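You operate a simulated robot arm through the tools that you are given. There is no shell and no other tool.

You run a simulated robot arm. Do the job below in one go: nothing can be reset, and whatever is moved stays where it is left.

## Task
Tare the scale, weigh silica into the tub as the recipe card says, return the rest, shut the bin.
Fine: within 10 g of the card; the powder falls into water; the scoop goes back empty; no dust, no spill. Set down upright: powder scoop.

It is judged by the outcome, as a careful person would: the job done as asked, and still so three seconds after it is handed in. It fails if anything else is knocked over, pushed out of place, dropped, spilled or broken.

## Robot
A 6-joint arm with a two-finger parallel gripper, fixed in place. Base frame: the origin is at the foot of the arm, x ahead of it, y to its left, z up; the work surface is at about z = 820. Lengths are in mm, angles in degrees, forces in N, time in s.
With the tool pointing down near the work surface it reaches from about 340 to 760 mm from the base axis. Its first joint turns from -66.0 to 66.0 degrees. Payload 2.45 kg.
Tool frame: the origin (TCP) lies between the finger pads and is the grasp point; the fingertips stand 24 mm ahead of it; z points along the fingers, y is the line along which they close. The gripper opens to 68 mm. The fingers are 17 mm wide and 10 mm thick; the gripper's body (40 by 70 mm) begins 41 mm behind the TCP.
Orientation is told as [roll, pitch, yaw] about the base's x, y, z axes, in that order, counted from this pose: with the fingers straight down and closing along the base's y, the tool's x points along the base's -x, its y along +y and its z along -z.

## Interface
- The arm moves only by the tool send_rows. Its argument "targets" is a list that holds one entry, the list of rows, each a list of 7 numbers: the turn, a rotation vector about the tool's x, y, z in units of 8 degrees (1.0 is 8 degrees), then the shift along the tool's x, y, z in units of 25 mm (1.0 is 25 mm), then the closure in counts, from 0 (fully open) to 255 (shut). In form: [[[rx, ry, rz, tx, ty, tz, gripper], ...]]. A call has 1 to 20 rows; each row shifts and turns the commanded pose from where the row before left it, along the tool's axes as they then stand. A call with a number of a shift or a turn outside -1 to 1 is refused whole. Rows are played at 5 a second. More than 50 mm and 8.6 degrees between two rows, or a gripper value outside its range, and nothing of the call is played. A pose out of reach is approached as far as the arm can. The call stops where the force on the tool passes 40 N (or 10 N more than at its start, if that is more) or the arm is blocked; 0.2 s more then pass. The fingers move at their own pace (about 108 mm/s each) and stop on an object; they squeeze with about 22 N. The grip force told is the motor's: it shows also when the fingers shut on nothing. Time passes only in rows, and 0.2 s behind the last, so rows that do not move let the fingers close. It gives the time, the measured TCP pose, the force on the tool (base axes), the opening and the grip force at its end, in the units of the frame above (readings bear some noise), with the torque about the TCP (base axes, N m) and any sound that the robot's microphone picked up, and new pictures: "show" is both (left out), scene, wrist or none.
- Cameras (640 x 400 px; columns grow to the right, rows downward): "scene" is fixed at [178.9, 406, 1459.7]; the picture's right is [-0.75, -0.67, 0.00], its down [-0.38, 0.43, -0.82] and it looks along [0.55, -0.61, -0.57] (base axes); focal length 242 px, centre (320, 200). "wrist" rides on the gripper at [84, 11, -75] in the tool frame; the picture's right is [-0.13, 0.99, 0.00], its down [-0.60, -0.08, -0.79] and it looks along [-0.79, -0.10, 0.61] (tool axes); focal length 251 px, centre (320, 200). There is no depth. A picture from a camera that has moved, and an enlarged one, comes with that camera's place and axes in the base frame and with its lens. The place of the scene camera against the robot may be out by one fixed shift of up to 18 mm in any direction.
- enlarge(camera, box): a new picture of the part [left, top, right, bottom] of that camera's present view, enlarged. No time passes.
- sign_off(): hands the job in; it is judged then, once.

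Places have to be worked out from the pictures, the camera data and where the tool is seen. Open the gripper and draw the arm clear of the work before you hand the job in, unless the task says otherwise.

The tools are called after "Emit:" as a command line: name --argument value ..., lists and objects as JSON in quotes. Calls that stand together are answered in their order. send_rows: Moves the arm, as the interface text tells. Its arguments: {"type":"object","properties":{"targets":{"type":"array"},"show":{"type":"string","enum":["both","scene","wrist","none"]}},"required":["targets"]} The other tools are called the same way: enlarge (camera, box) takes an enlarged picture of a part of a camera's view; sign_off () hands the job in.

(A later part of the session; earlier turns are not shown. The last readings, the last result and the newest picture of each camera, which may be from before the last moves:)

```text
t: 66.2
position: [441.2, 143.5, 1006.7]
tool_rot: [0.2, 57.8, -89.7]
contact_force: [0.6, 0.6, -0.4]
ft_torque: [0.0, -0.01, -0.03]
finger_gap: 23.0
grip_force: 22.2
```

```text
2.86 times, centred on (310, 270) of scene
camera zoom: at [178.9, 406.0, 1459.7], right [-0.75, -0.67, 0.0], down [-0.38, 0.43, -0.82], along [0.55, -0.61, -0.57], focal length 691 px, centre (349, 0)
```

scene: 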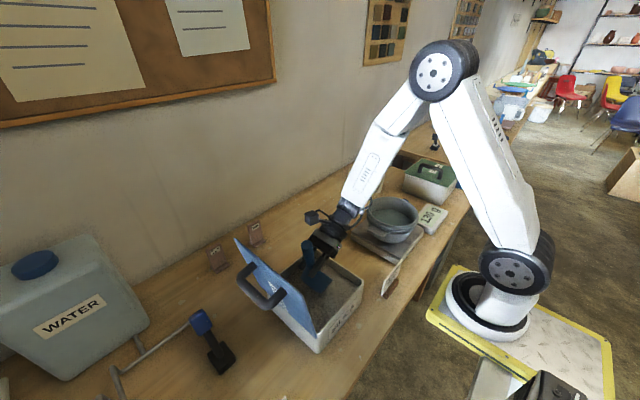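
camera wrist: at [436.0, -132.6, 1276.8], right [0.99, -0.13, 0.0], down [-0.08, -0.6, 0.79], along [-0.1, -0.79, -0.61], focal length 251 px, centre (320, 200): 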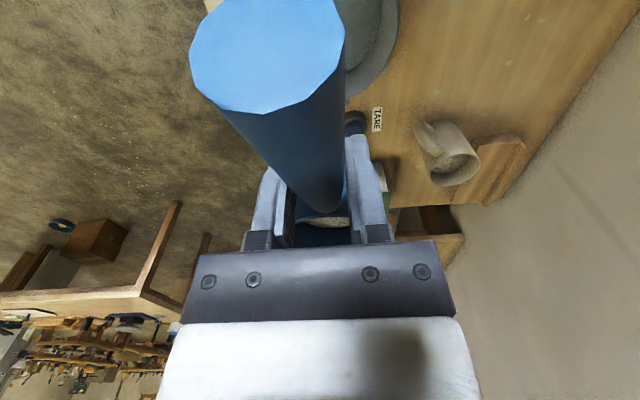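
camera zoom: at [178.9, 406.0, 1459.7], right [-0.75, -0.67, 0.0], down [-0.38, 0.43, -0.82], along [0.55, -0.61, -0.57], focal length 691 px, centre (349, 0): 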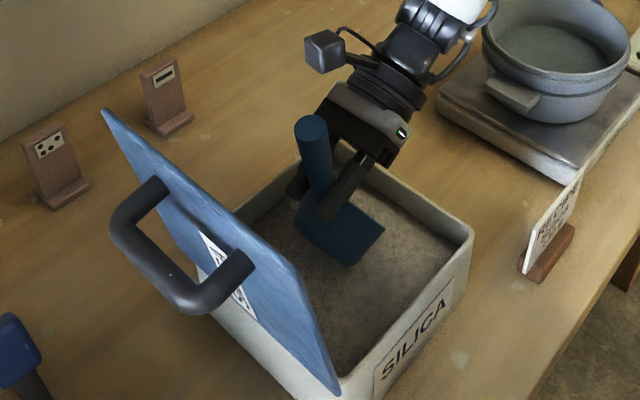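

Powder is pouring low inside the bin. I'll continue slowly to about 90° around the lip.

Emit:
send_rows --targets '[[[0, 0.5, 0, -0.08, 0, -0.26, 255], [0, 0, 0, 0, 0, 0, 255], [0, 0.5, 0, -0.08, 0, -0.26, 255], [0, 0, 0, 0, 0, 0, 255], [0, 0.5, 0, -0.08, 0, -0.26, 255], [0, 0, 0, 0, 0, 0, 255], [0, 0.5, 0, -0.08, 0, -0.27, 255], [0, 0, 0, 0, 0, 0, 255], [0, 0.5, 0, -0.06, 0, -0.27, 255], [0, 0, 0, 0, 0, 0, 255], [0, 0.5, 0, -0.05, 0, -0.28, 255], [0, 0, 0, 0, 0, 0, 255], [0, 0.5, 0, -0.03, 0, -0.28, 255], [0, 0, 0, 0, 0, 0, 255], [0, 0.5, 0, -0.03, 0, -0.28, 255], [0, 0, 0, 0, 0, 0, 255], [0, 0, 0, 0, 0, 0, 255], [0, 0, 0, 0, 0, 0, 255]]]' --show "scene"

Emit:
enlarge --camera "scene" --box '[250, 180, 370, 340]'

Emit:
enlarge --camera "wrist" --box '[0, 0, 640, 2]'

```text
t: 70.0
position: [441.0, 88.2, 1011.5]
tool_rot: [27.9, 89.8, -61.9]
contact_force: [-0.1, 0.3, -0.4]
ft_torque: [-0.04, 0.04, 0.0]
finger_gap: 23.0
grip_force: 22.1
```

scene: 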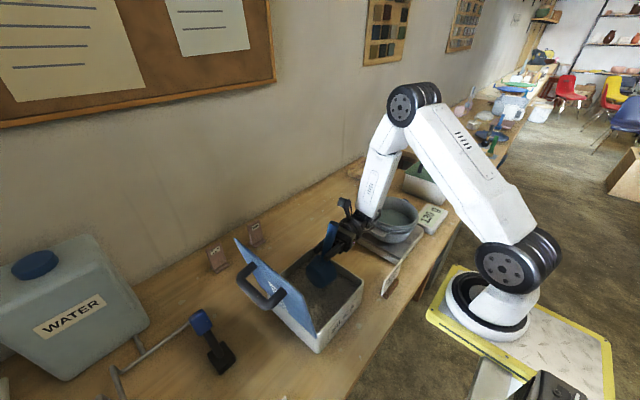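

```text
2.50 times, centred on (310, 260) of scene
camera zoom: at [178.9, 406.0, 1459.7], right [-0.75, -0.67, 0.0], down [-0.38, 0.43, -0.82], along [0.55, -0.61, -0.57], focal length 605 px, centre (345, 50)
```

zoom: 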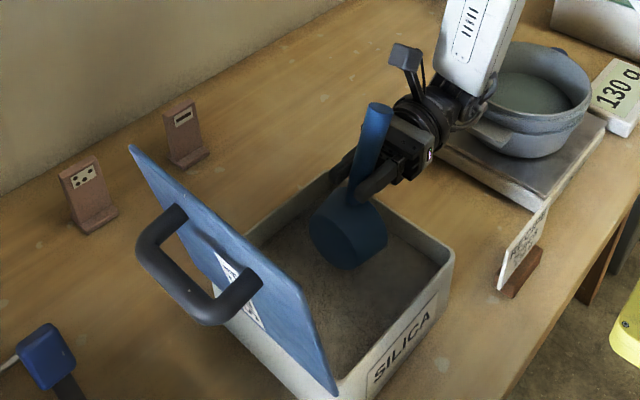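

```text
1.00 times, centred on (320, 1) of wrist (not enlarged: the box is as wide or as high as the picture)
camera zoom: at [452.6, 13.6, 1095.7], right [0.99, 0.0, -0.13], down [-0.08, -0.8, -0.6], along [-0.1, 0.61, -0.79], focal length 251 px, centre (320, 399)
```

zoom: 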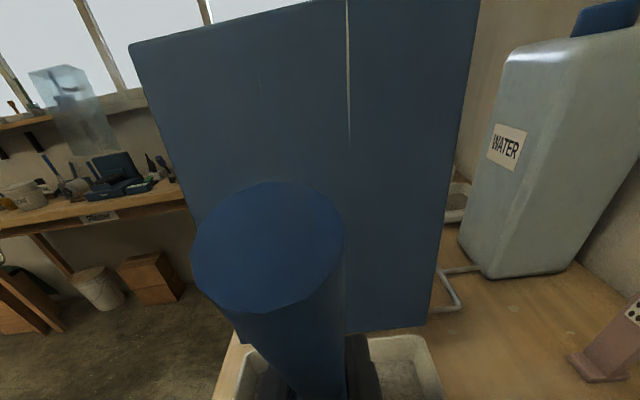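

The powder has been poured to 90°. The gripper is somewhat near the tub, so I shift 35 mm toward +y, then tilt further to about 106° with a small wiggle to empty it completely.

Emit:
send_rows --targets '[[[0, 0, 0, 0, 0, 0.4, 255], [0, 0, 0, 0, 0, 0.6, 255], [0, 0, 0, 0, 0, 0.4, 255], [0, 0.5, 0, -0.032, 0, -0.28, 255], [0, 0, 0, 0, 0, 0, 255], [0, 0.5, 0, -0.032, 0, -0.28, 255], [0, 0, 0, 0, 0, 0, 255], [0, 0.5, 0, -0.032, 0, -0.28, 255], [0, 0, 0, 0, 0, 0, 255], [0, 0.5, 0, -0.032, 0, -0.28, 255], [0, 0, 0, 0, 0, 0, 255], [0, 0.3, 0, 0, 0, 0, 255], [0, -0.3, 0, 0, 0, 0, 255], [0, 0.3, 0, 0, 0, 0, 255], [0, -0.3, 0, 0, 0, 0, 255], [0, 0, 0, 0, 0, 0, 255], [0, 0, 0, 0, 0, 0, 255]]]' --show "scene"

Emit:
enlarge --camera "scene" --box '[250, 180, 370, 340]'

```text
t: 73.6
position: [440.5, 95.3, 1005.5]
tool_rot: [179.7, 74.1, 89.8]
contact_force: [-0.2, 0.5, -0.9]
ft_torque: [-0.03, -0.02, 0.02]
finger_gap: 22.9
grip_force: 21.9
```

scene: 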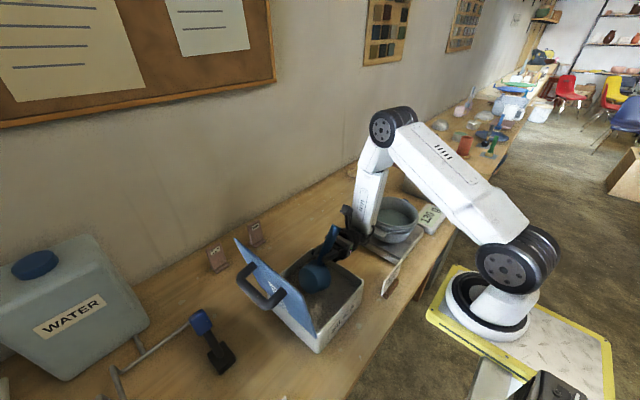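

```text
2.50 times, centred on (310, 260) of scene
camera zoom: at [178.9, 406.0, 1459.7], right [-0.75, -0.67, 0.0], down [-0.38, 0.43, -0.82], along [0.55, -0.61, -0.57], focal length 605 px, centre (345, 50)
```

zoom: 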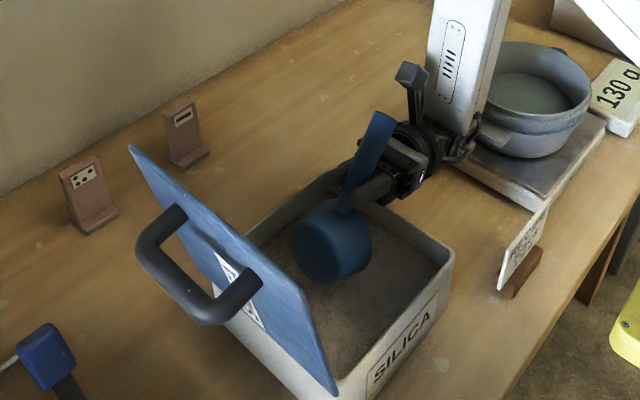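

The bowl has been inverted past horizontal, so it should be empty. I'll raise it straight up out of the bin before levelling it.

Emit:
send_rows --targets '[[[0, 0, 0, 0.3, 0, 0.09, 255], [0, 0, 0, 0.6, 0, 0.17, 255], [0, 0, 0, 0.8, 0, 0.23, 255], [0, 0, 0, 0.9, 0, 0.26, 255], [0, 0, 0, 0.9, 0, 0.26, 255], [0, 0, 0, 0.9, 0, 0.26, 255], [0, 0, 0, 0.9, 0, 0.26, 255], [0, 0, 0, 0.9, 0, 0.26, 255], [0, 0, 0, 0.8, 0, 0.23, 255], [0, 0, 0, 0.4, 0, 0.12, 255], [0, 0, 0, 0, 0, 0, 255]]]' --show "scene"

Emit:
enlarge --camera "scene" --box '[250, 80, 400, 340]'

```text
t: 76.0
position: [441.2, 95.4, 1196.5]
tool_rot: [179.8, 74.2, 90.0]
contact_force: [0.4, 0.0, -1.7]
ft_torque: [-0.04, -0.01, 0.0]
finger_gap: 23.0
grip_force: 22.2
```

scene: 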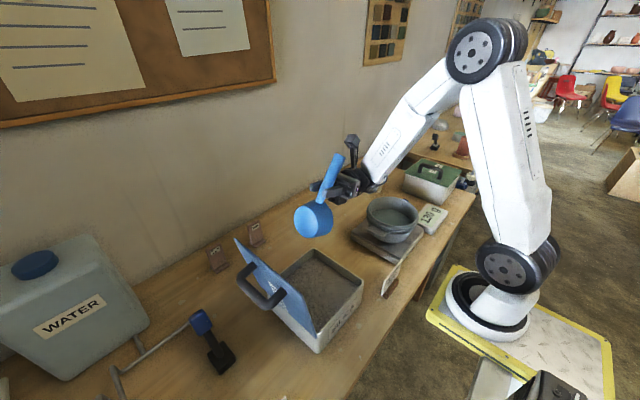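

```text
1.54 times, centred on (325, 210) of scene
camera zoom: at [178.9, 406.0, 1459.7], right [-0.75, -0.67, 0.0], down [-0.38, 0.43, -0.82], along [0.55, -0.61, -0.57], focal length 372 px, centre (312, 185)
```

zoom: 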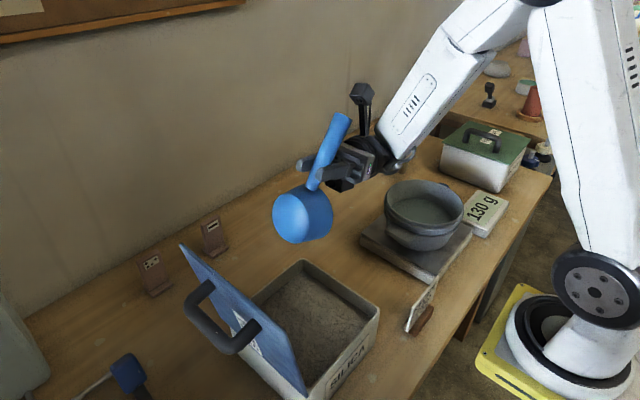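

All clear and still 130 g on the display. I'll level the scoop in place and look into the bowl.

Emit:
send_rows --targets '[[[0, -0.5, 0, 0, 0, 0, 255], [0, -1, 0, 0, 0, 0, 255], [0, -1, 0, 0, 0, 0, 255], [0, -1, 0, 0, 0, 0, 255], [0, -1, 0, 0, 0, 0, 255], [0, -1, 0, 0, 0, 0, 255], [0, -1, 0, 0, 0, 0, 255], [0, -1, 0, 0, 0, 0, 255], [0, -1, 0, 0, 0, 0, 255], [0, -1, 0, 0, 0, 0, 255], [0, -1, 0, 0, 0, 0, 255], [0, -1, 0, 0, 0, 0, 255], [0, -1, 0, 0, 0, 0, 255], [0, -0.72, 0, 0, 0, 0, 255], [0, 0, 0, 0, 0, 0, 255]]]' --show "both"

Emit:
enlarge --camera "scene" --box '[290, 120, 390, 220]'

```text
t: 79.2
position: [440.2, 94.9, 1197.5]
tool_rot: [0.1, 0.0, -89.9]
contact_force: [0.4, 0.3, -0.6]
ft_torque: [0.05, -0.03, 0.03]
finger_gap: 23.0
grip_force: 22.5
camera wrist: at [452.2, 180.7, 1272.7], right [0.99, -0.13, 0.0], down [-0.08, -0.6, 0.79], along [-0.1, -0.79, -0.61], focal length 251 px, centre (320, 200)
```

scene: 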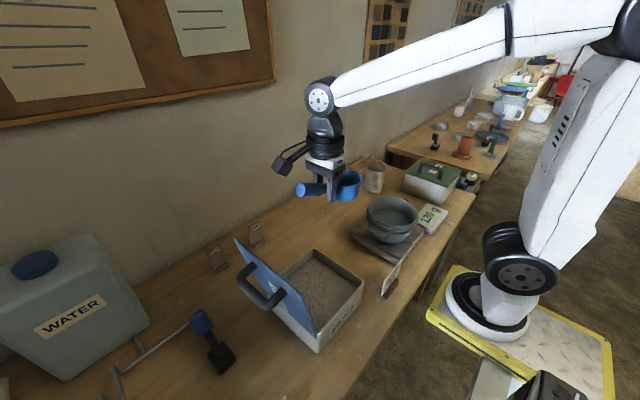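
wrist: 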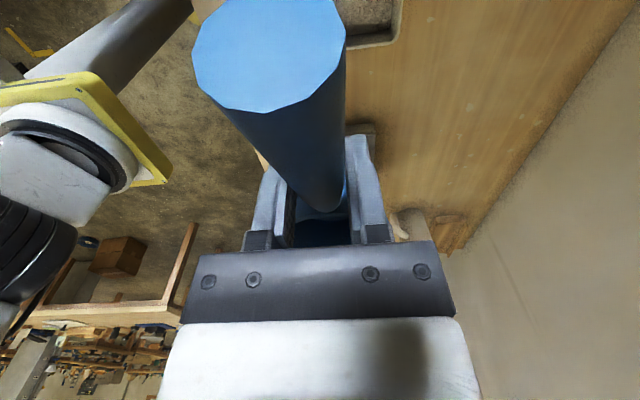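

```text
4.00 times, centred on (340, 170) of scene
camera zoom: at [178.9, 406.1, 1459.7], right [-0.75, -0.67, 0.0], down [-0.38, 0.43, -0.82], along [0.55, -0.61, -0.57], focal length 968 px, centre (240, 320)
```

zoom: 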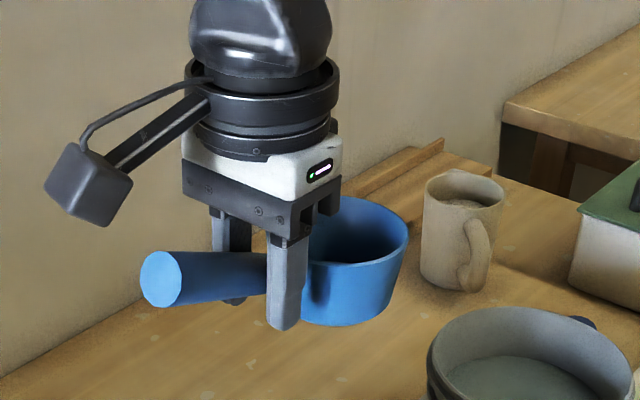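

The bowl's interior looks clean blue — empty. I'll yaw back to 0° in place, then travel to above the scoop's original spot.

Emit:
send_rows --targets '[[[0, 0, -0.5, 0, 0, 0, 255], [0, 0, -1, 0, 0, 0, 255], [0, 0, -1, 0, 0, 0, 255], [0, 0, -1, 0, 0, 0, 255], [0, 0, -1, 0, 0, 0, 255], [0, 0, -1, 0, 0, 0, 255], [0, 0, -1, 0, 0, 0, 255], [0, 0, -1, 0, 0, 0, 255], [0, 0, -1, 0, 0, 0, 255], [0, 0, -1, 0, 0, 0, 255], [0, 0, -1, 0, 0, 0, 255], [0, 0, -0.74, 0, 0, 0, 255], [0, 0, 0, 0, 0, 0, 255]]]' --show "none"

Emit:
send_rows --targets '[[[0, 0, 0, -0.2, -0.4, 0, 255], [0, 0, 0, -0.4, -0.8, 0, 255], [0, 0, 0, -0.5, -1, 0, 255], [0, 0, 0, -0.5, -1, 0.5, 255], [0, 0, 0, -0.5, -1, 0.5, 255], [0, 0, 0, -0.5, -1, 0.5, 255], [0, 0, 0, -0.24, -0.5, 0.5, 255], [0, 0, 0, -0.1, -0.2, 0.5, 255], [0, 0, 0, 0, 0, 0, 255]]]' --show "both"

Emit:
enlarge --camera "scene" --box '[290, 100, 390, 220]'

Emit:
enlarge --camera "wrist" --box '[280, 180, 360, 250]'

```text
t: 82.0
position: [441.2, 96.9, 1199.1]
tool_rot: [0.2, -0.1, 0.2]
contact_force: [0.3, -0.1, -1.7]
ft_torque: [-0.01, 0.07, 0.04]
finger_gap: 22.9
grip_force: 22.4
```

```text
t: 84.0
position: [514.5, -52.9, 1135.3]
tool_rot: [0.1, -0.1, 0.2]
contact_force: [-0.4, 0.6, -0.4]
ft_torque: [0.0, 0.07, -0.01]
finger_gap: 22.9
grip_force: 22.5
camera wrist: at [430.5, -40.7, 1209.8], right [0.13, 0.99, 0.0], down [0.6, -0.08, 0.79], along [0.79, -0.1, -0.61], focal length 251 px, centre (320, 200)
```

scene: 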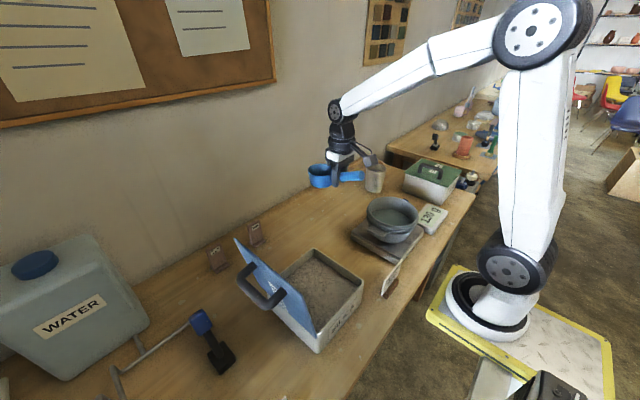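
wrist: 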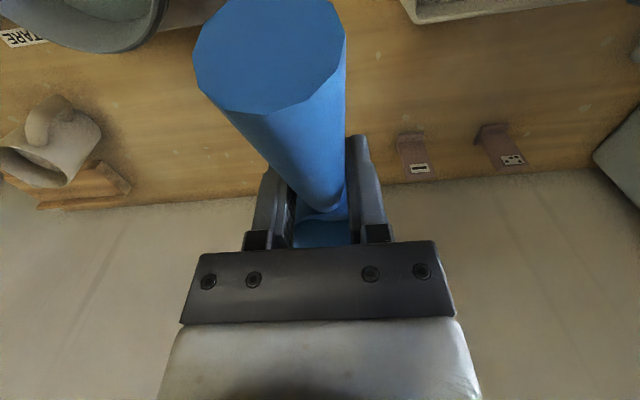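

```text
3.33 times, centred on (340, 160) of scene
camera zoom: at [178.9, 406.0, 1459.7], right [-0.75, -0.67, 0.0], down [-0.38, 0.43, -0.82], along [0.55, -0.61, -0.57], focal length 806 px, centre (253, 333)
```

zoom: 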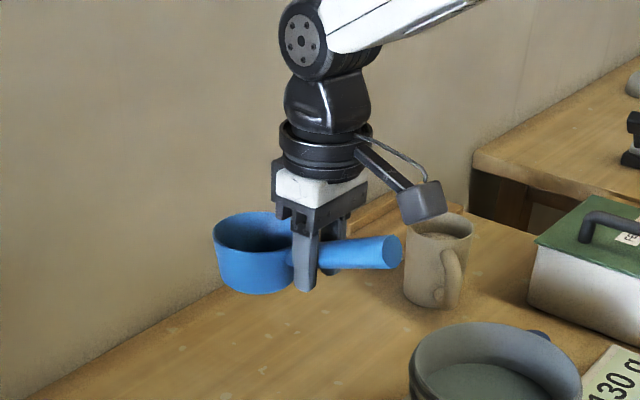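

```text
5.71 times, centred on (320, 215) of wrist
camera zoom: at [430.5, -40.7, 1209.8], right [0.13, 0.99, 0.0], down [0.6, -0.08, 0.79], along [0.79, -0.1, -0.61], focal length 1437 px, centre (320, 114)
```

zoom: 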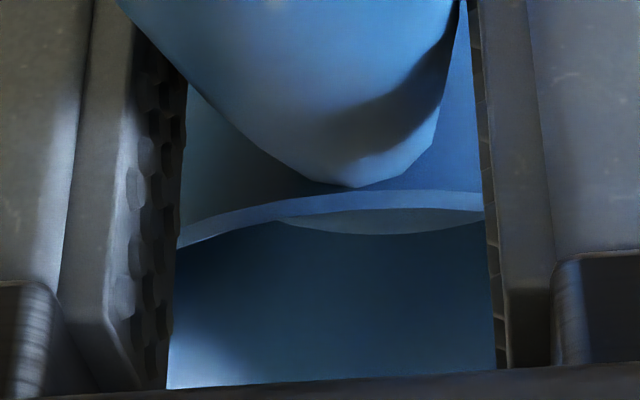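

There's a pale sliver inside the bowl that could be its floor or residue, so I want a clear look. I'll lower to z≈935 and roll the bowl about 25° toward the scene camera over the table-free height, checking inside before setting it down.

Emit:
send_rows --targets '[[[0, 0, 0, 0, 0, 0.5, 255], [0, 0, 0, 0, 0, 1, 255], [0, 0, 0, 0, 0, 1, 255], [0, 0, 0, 0, 0, 1, 255], [0, 0, 0, 0, 0, 1, 255], [0, 0, 0, 0, 0, 1, 255], [0, 0, 0, 0, 0, 1, 255], [0, 0, 0, 0, 0, 0.5, 255], [0.8, 0, 0, 0, 0, 0, 255], [0.8, 0, 0, 0, 0, 0, 255], [0.8, 0, 0, 0, 0, 0, 255], [0.7, 0, 0, 0, 0, 0, 255], [0, 0, 0, 0, 0, 0, 255]]]' --show "scene"

Emit:
enlarge --camera "scene" --box '[295, 190, 365, 250]'

```text
t: 86.8
position: [514.4, -51.7, 960.2]
tool_rot: [-24.8, -0.1, 0.1]
contact_force: [0.3, -0.2, -0.7]
ft_torque: [0.03, 0.06, 0.0]
finger_gap: 23.1
grip_force: 22.0
```

scene: 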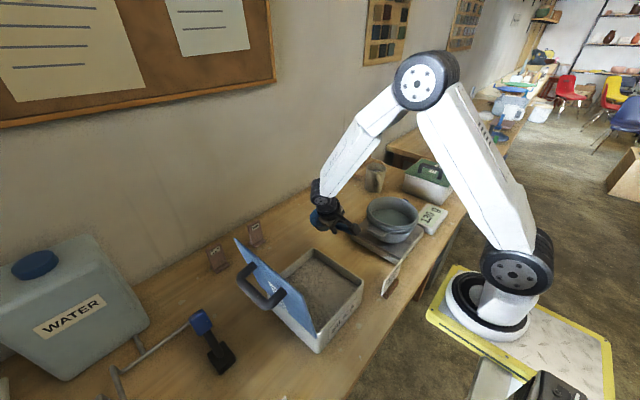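

```text
6.67 times, centred on (330, 220) of scene
camera zoom: at [178.9, 406.1, 1459.7], right [-0.75, -0.67, 0.0], down [-0.38, 0.43, -0.82], along [0.55, -0.61, -0.57], focal length 1613 px, centre (253, 67)
```

zoom: 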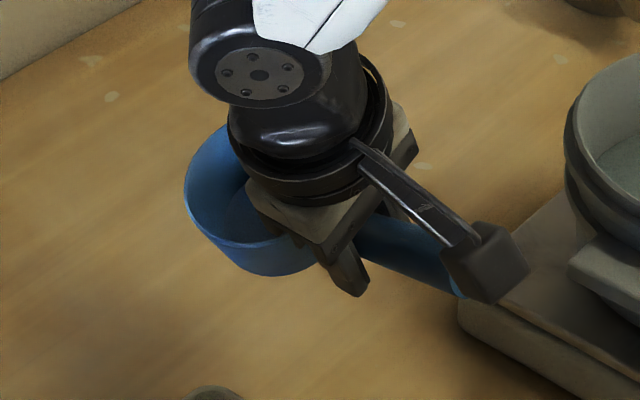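

The interior is plain blue – empty. I'll roll back to level and lower onto the original spot, slowing near contact.

Emit:
send_rows --targets '[[[-0.8, 0, 0, 0, 0, 0, 255], [-0.8, 0, 0, 0, 0, 0, 255], [-0.8, 0, 0, 0, 0, 0, 255], [-0.7, 0, 0, 0, 0, 0, 255], [0, 0, 0, 0, 0, 0.6, 255], [0, 0, 0, 0, 0, 0.9, 255], [0, 0, 0, 0, 0, 0.9, 255], [0, 0, 0, 0, 0, 0.6, 255], [0, 0, 0, 0, 0, 0.4, 255], [0, 0, 0, 0, 0, 0.1, 255], [0, 0, 0, 0, 0, 0, 255]]]' --show "scene"

Emit:
enlarge --camera "scene" --box '[300, 200, 380, 270]'

```text
t: 89.2
position: [514.8, -51.7, 872.6]
tool_rot: [0.1, -0.2, 0.1]
contact_force: [0.1, 0.1, -1.0]
ft_torque: [0.03, 0.04, -0.03]
finger_gap: 23.0
grip_force: 21.7
```

scene: 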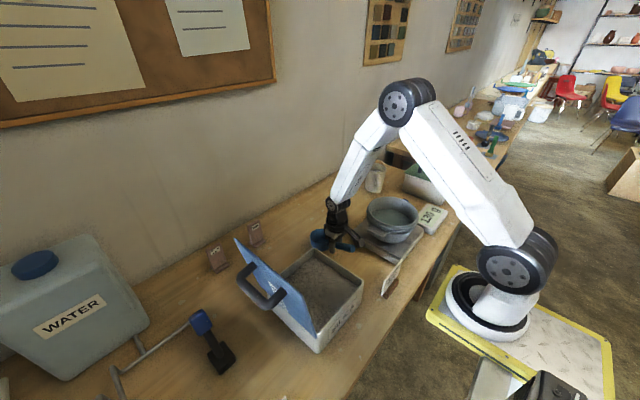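

```text
5.71 times, centred on (340, 235) of scene
camera zoom: at [178.9, 406.0, 1459.7], right [-0.75, -0.67, 0.0], down [-0.38, 0.43, -0.82], along [0.55, -0.61, -0.57], focal length 1382 px, centre (206, 0)
```

zoom: 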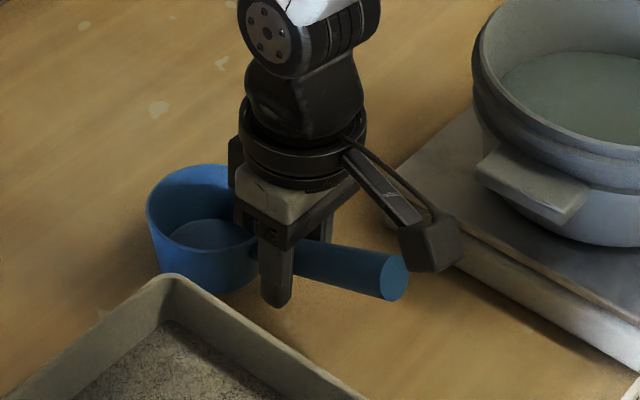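

The scoop is just above the table at its original place and clearly empty. I'll lower in 2 mm steps until it touches.

Emit:
send_rows --targets '[[[0, 0, 0, 0, 0, 0.1, 255], [0, 0, 0, 0, 0, 0.08, 255], [0, 0, 0, 0, 0, 0.06, 255], [0, 0, 0, 0, 0, 0, 255]]]' --show "none"

```text
t: 90.2
position: [515.0, -52.8, 867.7]
tool_rot: [0.0, -0.3, 0.1]
contact_force: [-1.1, 0.0, 2.0]
ft_torque: [0.0, -0.19, 0.04]
finger_gap: 23.3
grip_force: 22.2
```

Contact with the table registered (+2 N). I'll open the gripper slowly and look.

Emit:
send_rows --targets '[[[0, 0, 0, 0, 0, 0.02, 200], [0, 0, 0, 0, 0, 0, 160], [0, 0, 0, 0, 0, 0, 100], [0, 0, 0, 0, 0, 0, 0], [0, 0, 0, 0, 0, 0, 0], [0, 0, 0, 0, 0, 0, 0]]]' --show "both"

Emit:
enlarge --camera "scene" --box '[300, 200, 380, 270]'

```text
t: 91.6
position: [514.8, -52.2, 866.6]
tool_rot: [0.1, -0.2, 0.1]
contact_force: [0.5, -0.2, -0.1]
ft_torque: [0.01, 0.0, 0.03]
finger_gap: 67.8
grip_force: 0.1
camera wrist: at [431.6, -39.6, 940.9], right [0.13, 0.99, 0.0], down [0.6, -0.08, 0.79], along [0.79, -0.1, -0.61], focal length 251 px, centre (320, 200)
```

scene: 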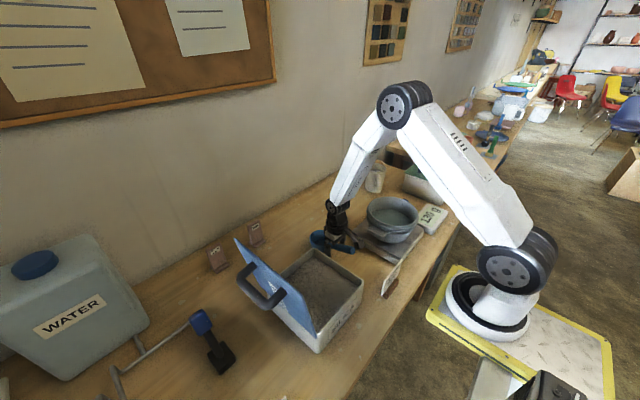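
wrist: 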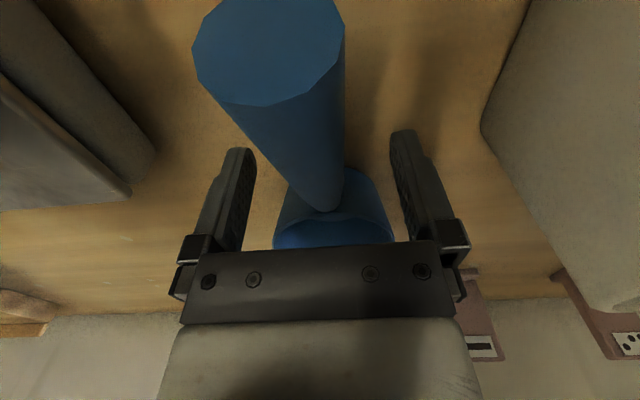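

```text
5.71 times, centred on (340, 235) of scene
camera zoom: at [178.9, 406.0, 1459.7], right [-0.75, -0.67, 0.0], down [-0.38, 0.43, -0.82], along [0.55, -0.61, -0.57], focal length 1382 px, centre (206, 0)
```

zoom: 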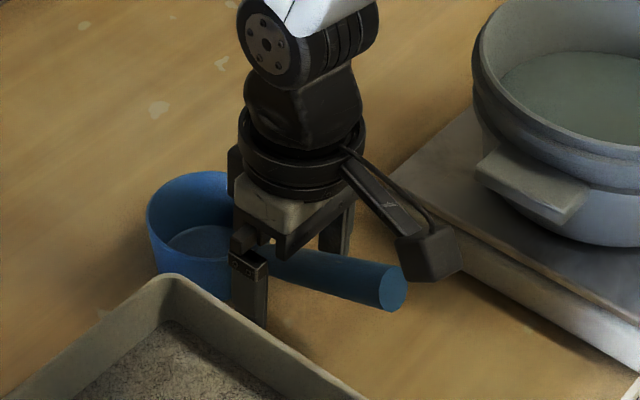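

The scoop stands upright. I'll lift straight up out of the way to z≈1240.

Emit:
send_rows --targets '[[[0, 0, 0, 0, 0, -0.5, 0], [0, 0, 0, 0, 0, -1, 0], [0, 0, 0, 0, 0, -1, 0], [0, 0, 0, 0, 0, -1, 0], [0, 0, 0, 0, 0, -1, 0], [0, 0, 0, 0, 0, -1, 0], [0, 0, 0, 0, 0, -1, 0], [0, 0, 0, 0, 0, -1, 0], [0, 0, 0, 0, 0, -1, 0], [0, 0, 0, 0, 0, -1, 0], [0, 0, 0, 0, 0, -1, 0], [0, 0, 0, 0, 0, -1, 0], [0, 0, 0, 0, 0, -1, 0], [0, 0, 0, 0, 0, -1, 0], [0, 0, 0, 0, 0, -1, 0], [0, 0, 0, 0, 0, -0.5, 0], [0, 0, 0, 0, 0, 0, 0]]]' --show "scene"

Emit:
enlarge --camera "scene" --box '[215, 215, 345, 360]'

Emit:
enlarge --camera "scene" --box '[300, 200, 380, 270]'

Emit:
enlarge --camera "wrist" --box '[638, 0, 640, 2]'

```text
t: 95.2
position: [514.8, -51.6, 1242.7]
tool_rot: [0.1, -0.1, 0.1]
contact_force: [-0.4, 0.0, -1.2]
ft_torque: [-0.04, 0.01, 0.02]
finger_gap: 67.9
grip_force: 0.1
```

scene: 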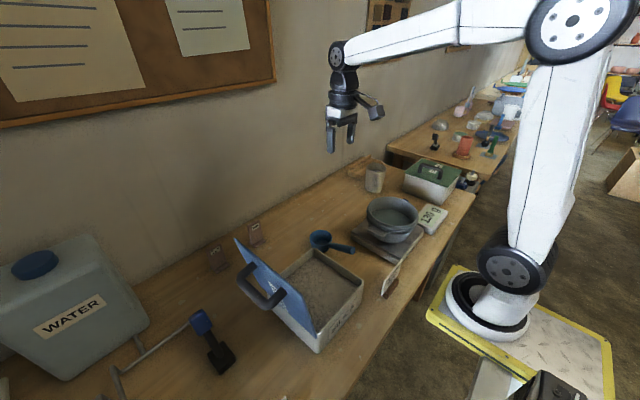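

```text
2.76 times, centred on (280, 288) of scene
camera zoom: at [178.9, 406.0, 1459.7], right [-0.75, -0.67, 0.0], down [-0.38, 0.43, -0.82], along [0.55, -0.61, -0.57], focal length 667 px, centre (430, -41)
```

zoom: 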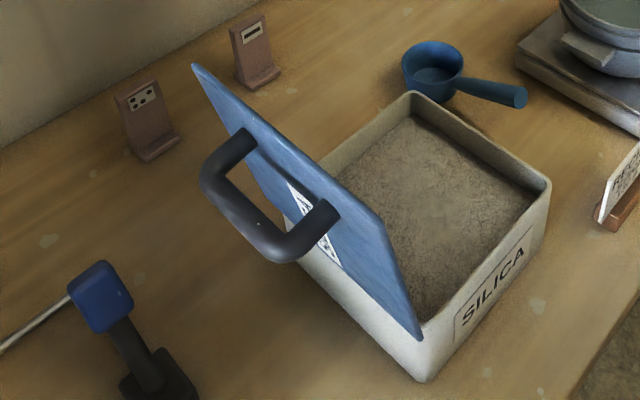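

```text
5.71 times, centred on (340, 235) of scene
camera zoom: at [178.9, 406.0, 1459.7], right [-0.75, -0.67, 0.0], down [-0.38, 0.43, -0.82], along [0.55, -0.61, -0.57], focal length 1382 px, centre (206, 0)
```

zoom: 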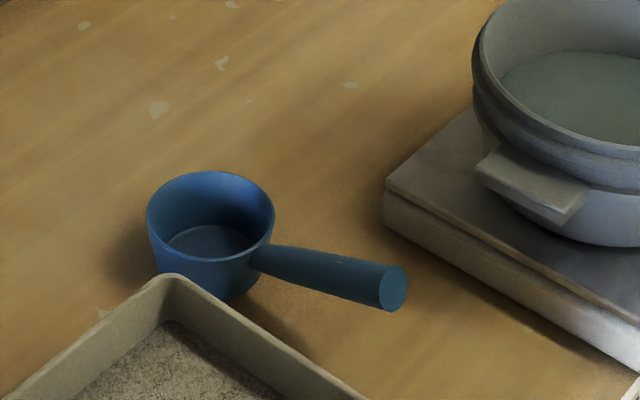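

```text
16.00 times, centred on (639, 1) of wrist
camera zoom: at [430.9, -39.7, 1317.4], right [0.13, 0.99, 0.0], down [0.6, -0.08, 0.79], along [0.79, -0.1, -0.61], focal length 4023 px, centre (-4784, 3384)
```

zoom: 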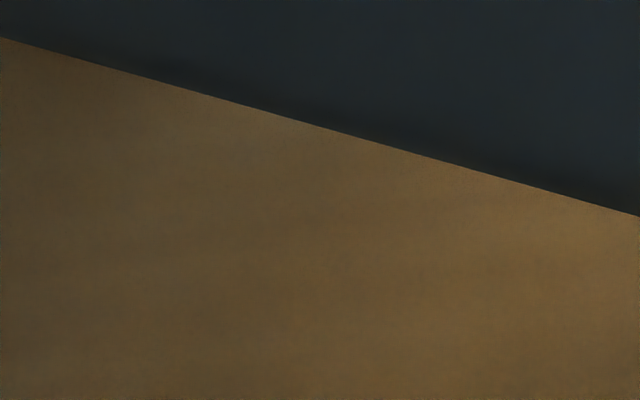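

The scoop is upright, empty and in place; the table is clean. Next is the lid: I'll move high over it (fingers well above its top edge at z≈1115) to take views of the lid edge and handle from the side.

Emit:
send_rows --targets '[[[0, 0, 0, 0.44, 0.95, 0, 0], [0, 0, 0, 0.44, 0.95, 0, 0], [0, 0, 0, 0.44, 0.95, 0, 0], [0, 0, 0, 0.44, 0.95, 0, 0], [0, 0, 0, 0.44, 0.95, 0, 0], [0, 0, 0, 0.44, 0.95, 0, 0], [0, 0, 0, 0.44, 0.95, 0, 0], [0, 0, 0, 0.44, 0.95, 0, 0], [0, 0, 0, 0.44, 0.95, 0, 0], [0, 0, 0, 0.44, 0.95, 0, 0], [0, 0, 0, 0.44, 0.95, 0, 0], [0, 0, 0, 0.44, 0.95, 0, 0], [0, 0, 0, 0.44, 0.95, 0, 0], [0, 0, 0, 0.44, 0.95, 0, 0], [0, 0, 0, 0.44, 0.95, 0, 0], [0, 0, 0, 0.44, 0.95, 0, 0], [0, 0, 0, 0, 0, 0, 0]]]' --show "both"

Emit:
enlarge --camera "wrist" --box '[0, 0, 640, 2]'

```text
t: 98.8
position: [338.1, 327.2, 1241.0]
tool_rot: [0.0, -0.1, 0.0]
contact_force: [0.1, -1.0, 0.3]
ft_torque: [0.0, -0.01, 0.01]
finger_gap: 68.0
grip_force: 0.0
camera wrist: at [254.6, 339.1, 1316.5], right [0.13, 0.99, 0.0], down [0.6, -0.08, 0.79], along [0.79, -0.1, -0.61], focal length 251 px, centre (320, 200)
```

scene: 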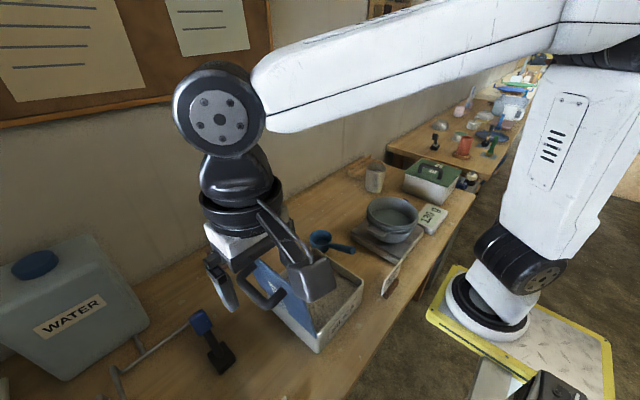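
wrist: 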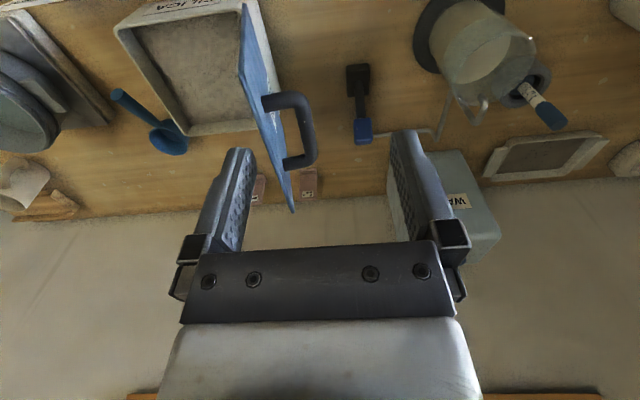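

```text
1.00 times, centred on (320, 1) of wrist (not enlarged: the box is as wide or as high as the picture)
camera zoom: at [254.6, 339.1, 1316.5], right [0.13, 0.99, 0.0], down [0.6, -0.08, 0.79], along [0.79, -0.1, -0.61], focal length 251 px, centre (320, 399)
```

zoom: 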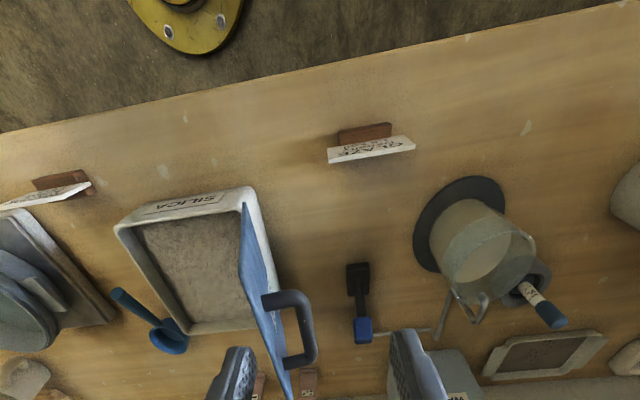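

This gives a fine edge-on view of the lid and its handle. I'll enlarge it, and also check the other small card that appeared on the table.

Emit:
enlarge --camera "wrist" --box '[200, 0, 360, 220]'

Emit:
enlarge --camera "wrist" --box '[236, 80, 326, 220]'

Emit:
enlarge --camera "wrist" --box '[340, 0, 400, 1]'

Emit:
enlarge --camera "wrist" --box '[300, 0, 440, 10]'

```text
1.82 times, centred on (280, 110) of wrist
camera zoom: at [254.6, 339.1, 1316.5], right [0.13, 0.99, 0.0], down [0.6, -0.08, 0.79], along [0.79, -0.1, -0.61], focal length 457 px, centre (393, 364)
```

zoom: 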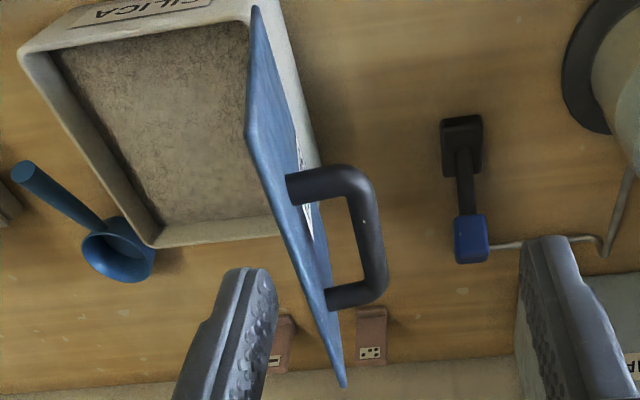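

```text
2.86 times, centred on (281, 150) of wrist
camera zoom: at [254.6, 339.1, 1316.5], right [0.13, 0.99, 0.0], down [0.6, -0.08, 0.79], along [0.79, -0.1, -0.61], focal length 718 px, centre (431, 343)
```

zoom: 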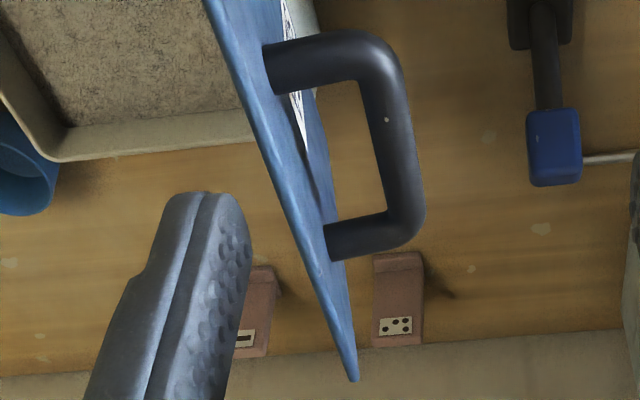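

```text
10.67 times, centred on (370, 0) of wrist
camera zoom: at [254.6, 339.1, 1316.5], right [0.13, 0.99, 0.0], down [0.6, -0.08, 0.79], along [0.79, -0.1, -0.61], focal length 2682 px, centre (-213, 2328)
```

zoom: 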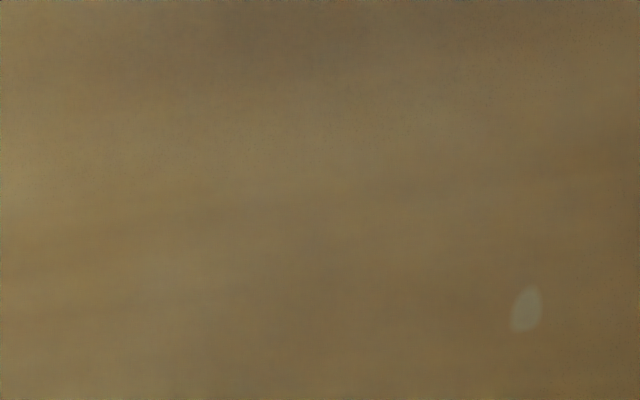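

```text
4.57 times, centred on (370, 5) of wrist
camera zoom: at [254.6, 339.1, 1316.5], right [0.13, 0.99, 0.0], down [0.6, -0.08, 0.79], along [0.79, -0.1, -0.61], focal length 1149 px, centre (91, 1091)
```

zoom: 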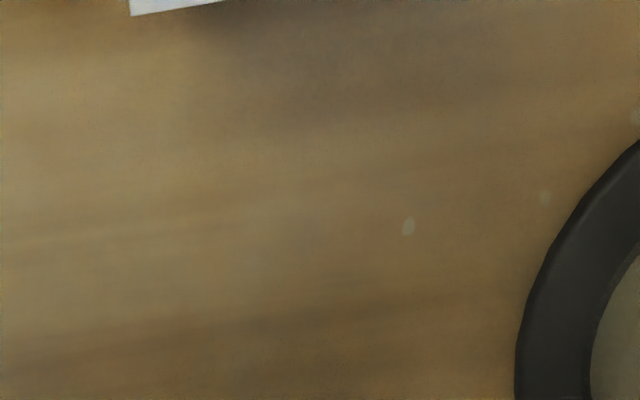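

Working from the edge-on view: lid free edge at (344–540, 264, 1114), hinge near (232, ~918), handle bar about 40 mm out from the lid, at roughly x 399–485, y 301, z 1070 (bar dia ≈18). I'll move above the handle for a second view to confirm.

Emit:
send_rows --targets '[[[0, 0, 0, -0.7, -0.17, 0.3, 0], [0, 0, 0, -0.7, -0.17, 0.3, 0], [0, 0, 0, -0.7, -0.17, 0.3, 0], [0, 0, 0, -0.7, -0.17, 0.3, 0], [0, 0, 0, -0.7, -0.17, 0.3, 0], [0, 0, 0, -0.66, -0.17, 0.3, 0], [0, 0, 0, 0, 0, 0, 0]]]' --show "wrist"

Emit:
enlarge --camera "wrist" --box '[200, 0, 400, 120]'

Emit:
enlarge --camera "wrist" --box '[0, 0, 640, 2]'

Emit:
enlarge --camera "scene" --box '[210, 200, 350, 360]'

```text
t: 100.4
position: [443.9, 303.4, 1197.8]
tool_rot: [0.1, -0.1, 0.2]
contact_force: [0.1, 0.1, 0.2]
ft_torque: [0.01, -0.02, -0.03]
finger_gap: 67.8
grip_force: 0.0
camera wrist: at [359.6, 314.7, 1271.5], right [0.13, 0.99, 0.0], down [0.6, -0.08, 0.79], along [0.79, -0.1, -0.61], focal length 251 px, centre (320, 200)
```

wrist: 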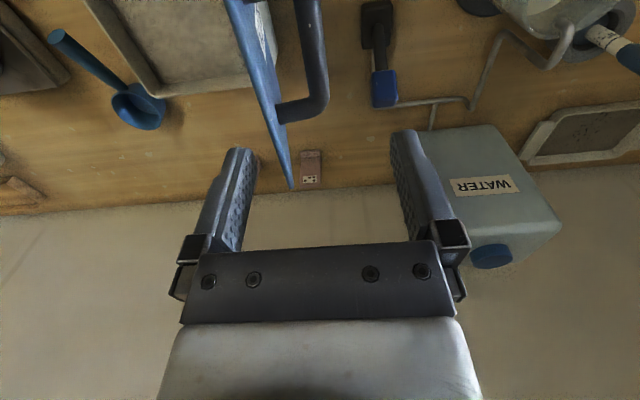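

```text
3.20 times, centred on (300, 60) of wrist
camera zoom: at [359.6, 314.7, 1271.5], right [0.13, 0.99, 0.0], down [0.6, -0.08, 0.79], along [0.79, -0.1, -0.61], focal length 805 px, centre (384, 648)
```

zoom: 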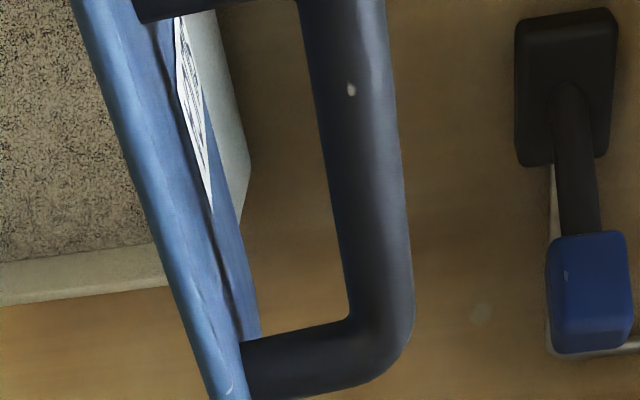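

```text
1.00 times, centred on (320, 1) of wrist (not enlarged: the box is as wide or as high as the picture)
camera zoom: at [359.6, 314.7, 1271.5], right [0.13, 0.99, 0.0], down [0.6, -0.08, 0.79], along [0.79, -0.1, -0.61], focal length 251 px, centre (320, 399)
```

zoom: 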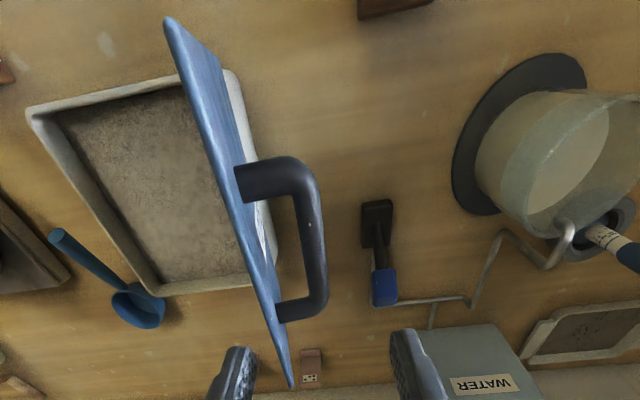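

```text
2.50 times, centred on (280, 280) of scene
camera zoom: at [178.9, 406.0, 1459.7], right [-0.75, -0.67, 0.0], down [-0.38, 0.43, -0.82], along [0.55, -0.61, -0.57], focal length 605 px, centre (420, 0)
```

zoom: 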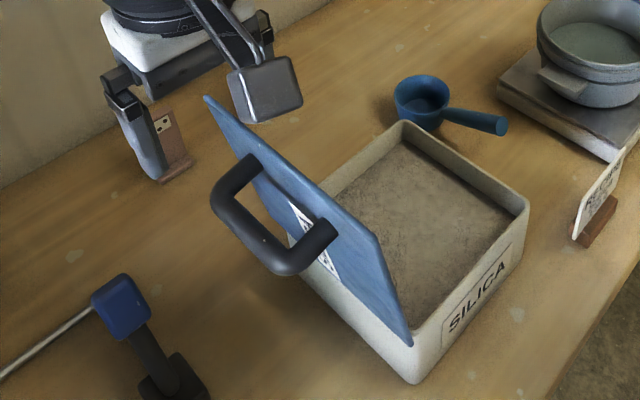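

Triangulation gives bar centre y≈300, z≈1075, x≈399–478, lid edge at y 264.5 / z 1115, hinge near (235, 912). I'll set the fingers to a ~34 mm gap as a loose cage, align over the bar, and descend to just above it for a check.

Emit:
send_rows --targets '[[[0, 0, 0, 0.24, -0.15, 0, 127], [0, 0, 0, 0, 0, 0.6, 127], [0, 0, 0, 0, 0, 0.9, 127], [0, 0, 0, 0, 0, 0.9, 127], [0, 0, 0, 0, 0, 0.6, 127], [0, 0, 0, 0, 0, 0, 127]]]' --show "both"

Emit:
enlarge --camera "wrist" --box '[0, 0, 640, 2]'

Emit:
enlarge --camera "scene" --box '[210, 180, 350, 340]'

```text
t: 101.8
position: [437.9, 300.9, 1121.3]
tool_rot: [0.1, -0.1, 0.1]
contact_force: [0.5, -0.3, -0.2]
ft_torque: [-0.02, -0.01, -0.02]
finger_gap: 34.1
grip_force: 0.1
camera wrist: at [353.8, 312.5, 1195.5], right [0.13, 0.99, 0.0], down [0.6, -0.08, 0.79], along [0.79, -0.1, -0.61], focal length 251 px, centre (320, 200)
```

scene: 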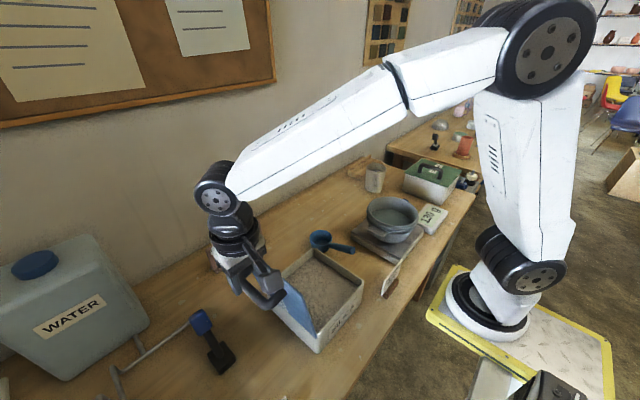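
wrist: 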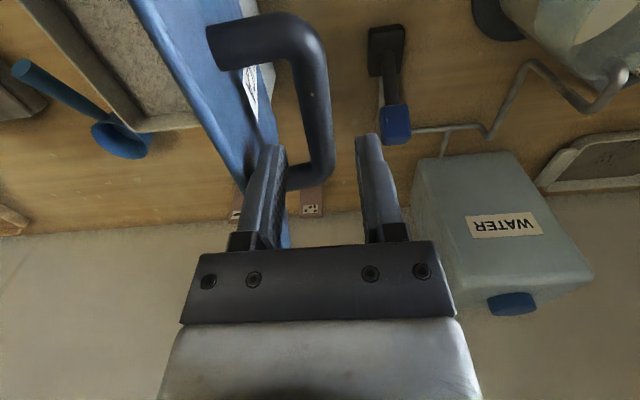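

```text
1.00 times, centred on (320, 1) of wrist (not enlarged: the box is as wide or as high as the picture)
camera zoom: at [353.8, 312.5, 1195.5], right [0.13, 0.99, 0.0], down [0.6, -0.08, 0.79], along [0.79, -0.1, -0.61], focal length 251 px, centre (320, 399)
```

zoom: 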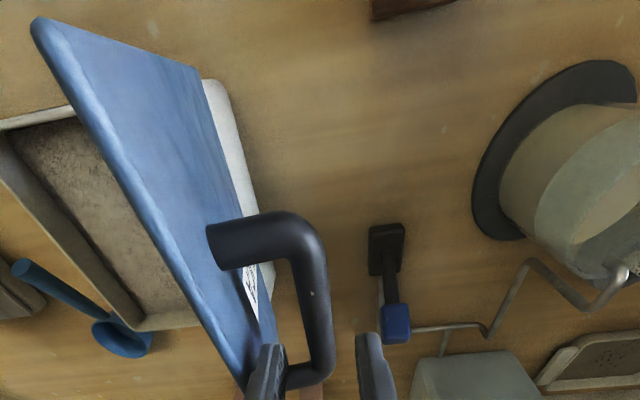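

```text
2.50 times, centred on (280, 260) of scene
camera zoom: at [178.9, 406.0, 1459.7], right [-0.75, -0.67, 0.0], down [-0.38, 0.43, -0.82], along [0.55, -0.61, -0.57], focal length 605 px, centre (420, 50)
```

zoom: 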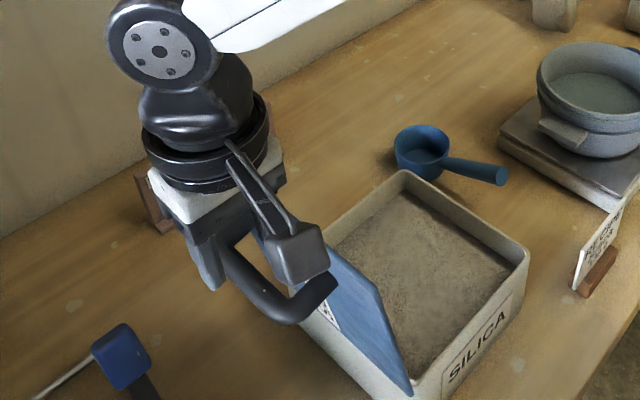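

The bar is between the finger lines; refined bar centre is about (y 298.5, z 1069). I'll descend to TCP z≈1079 so the fingers straddle the bar loosely.

Emit:
send_rows --targets '[[[0, 0, 0, 0, -0.08, 0.5, 127], [0, 0, 0, 0, 0, 0.5, 127], [0, 0, 0, 0, 0, 0.4, 127], [0, 0, 0, 0, 0, 0.29, 127], [0, 0, 0, 0, 0, 0, 127]]]' --show "both"

Emit:
enlarge --camera "wrist" --box '[0, 0, 640, 2]'

Emit:
enlarge --camera "scene" --box '[210, 180, 350, 340]'

```text
t: 103.0
position: [436.4, 299.4, 1079.5]
tool_rot: [0.1, -0.1, 0.1]
contact_force: [0.0, -0.1, -0.3]
ft_torque: [0.01, 0.02, 0.03]
finger_gap: 34.0
grip_force: 0.1
camera wrist: at [352.8, 310.3, 1153.8], right [0.13, 0.99, 0.0], down [0.6, -0.08, 0.79], along [0.79, -0.1, -0.61], focal length 251 px, centre (320, 200)
```

scene: 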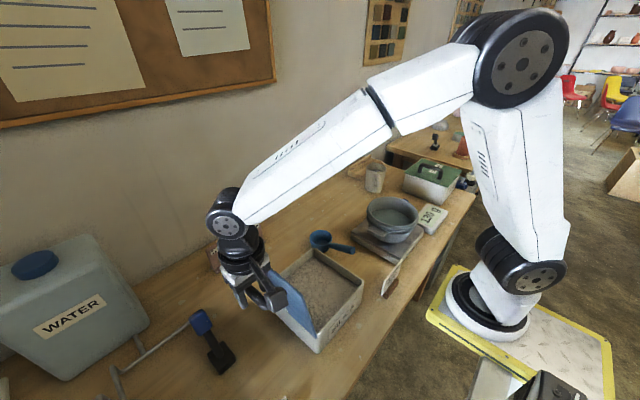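
wrist: 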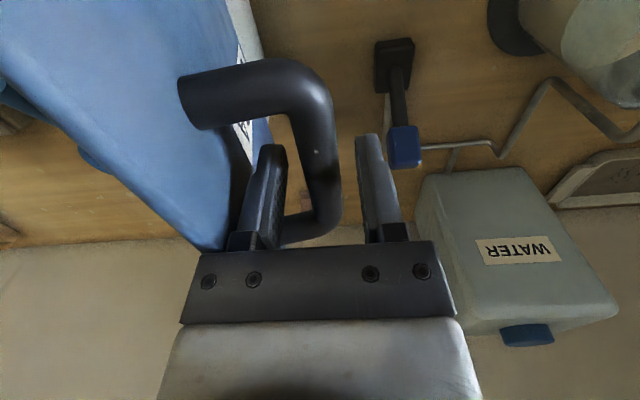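

```text
1.00 times, centred on (320, 1) of wrist (not enlarged: the box is as wide or as high as the picture)
camera zoom: at [352.8, 310.3, 1153.8], right [0.13, 0.99, 0.0], down [0.6, -0.08, 0.79], along [0.79, -0.1, -0.61], focal length 251 px, centre (320, 399)
```

zoom: 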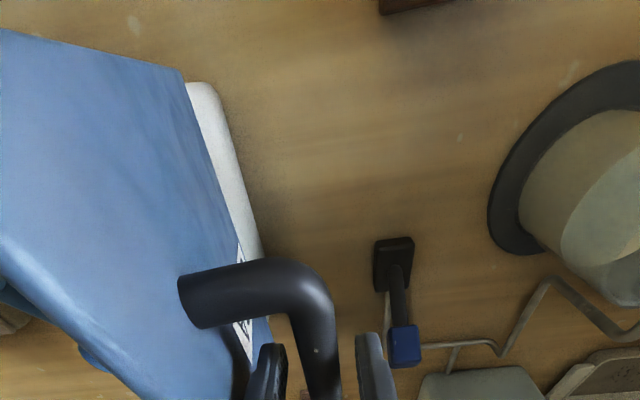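

```text
2.50 times, centred on (280, 260) of scene
camera zoom: at [178.9, 406.0, 1459.7], right [-0.75, -0.67, 0.0], down [-0.38, 0.43, -0.82], along [0.55, -0.61, -0.57], focal length 605 px, centre (420, 50)
```

zoom: 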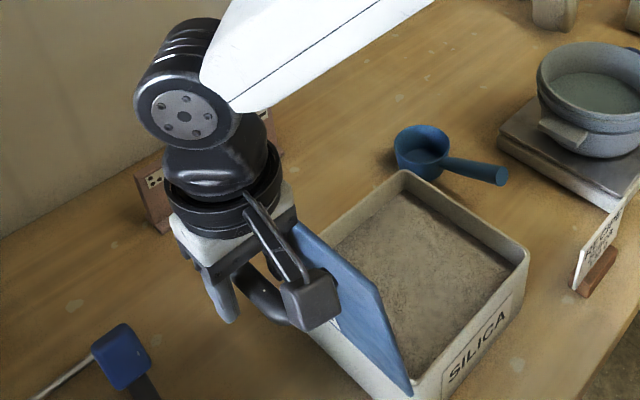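

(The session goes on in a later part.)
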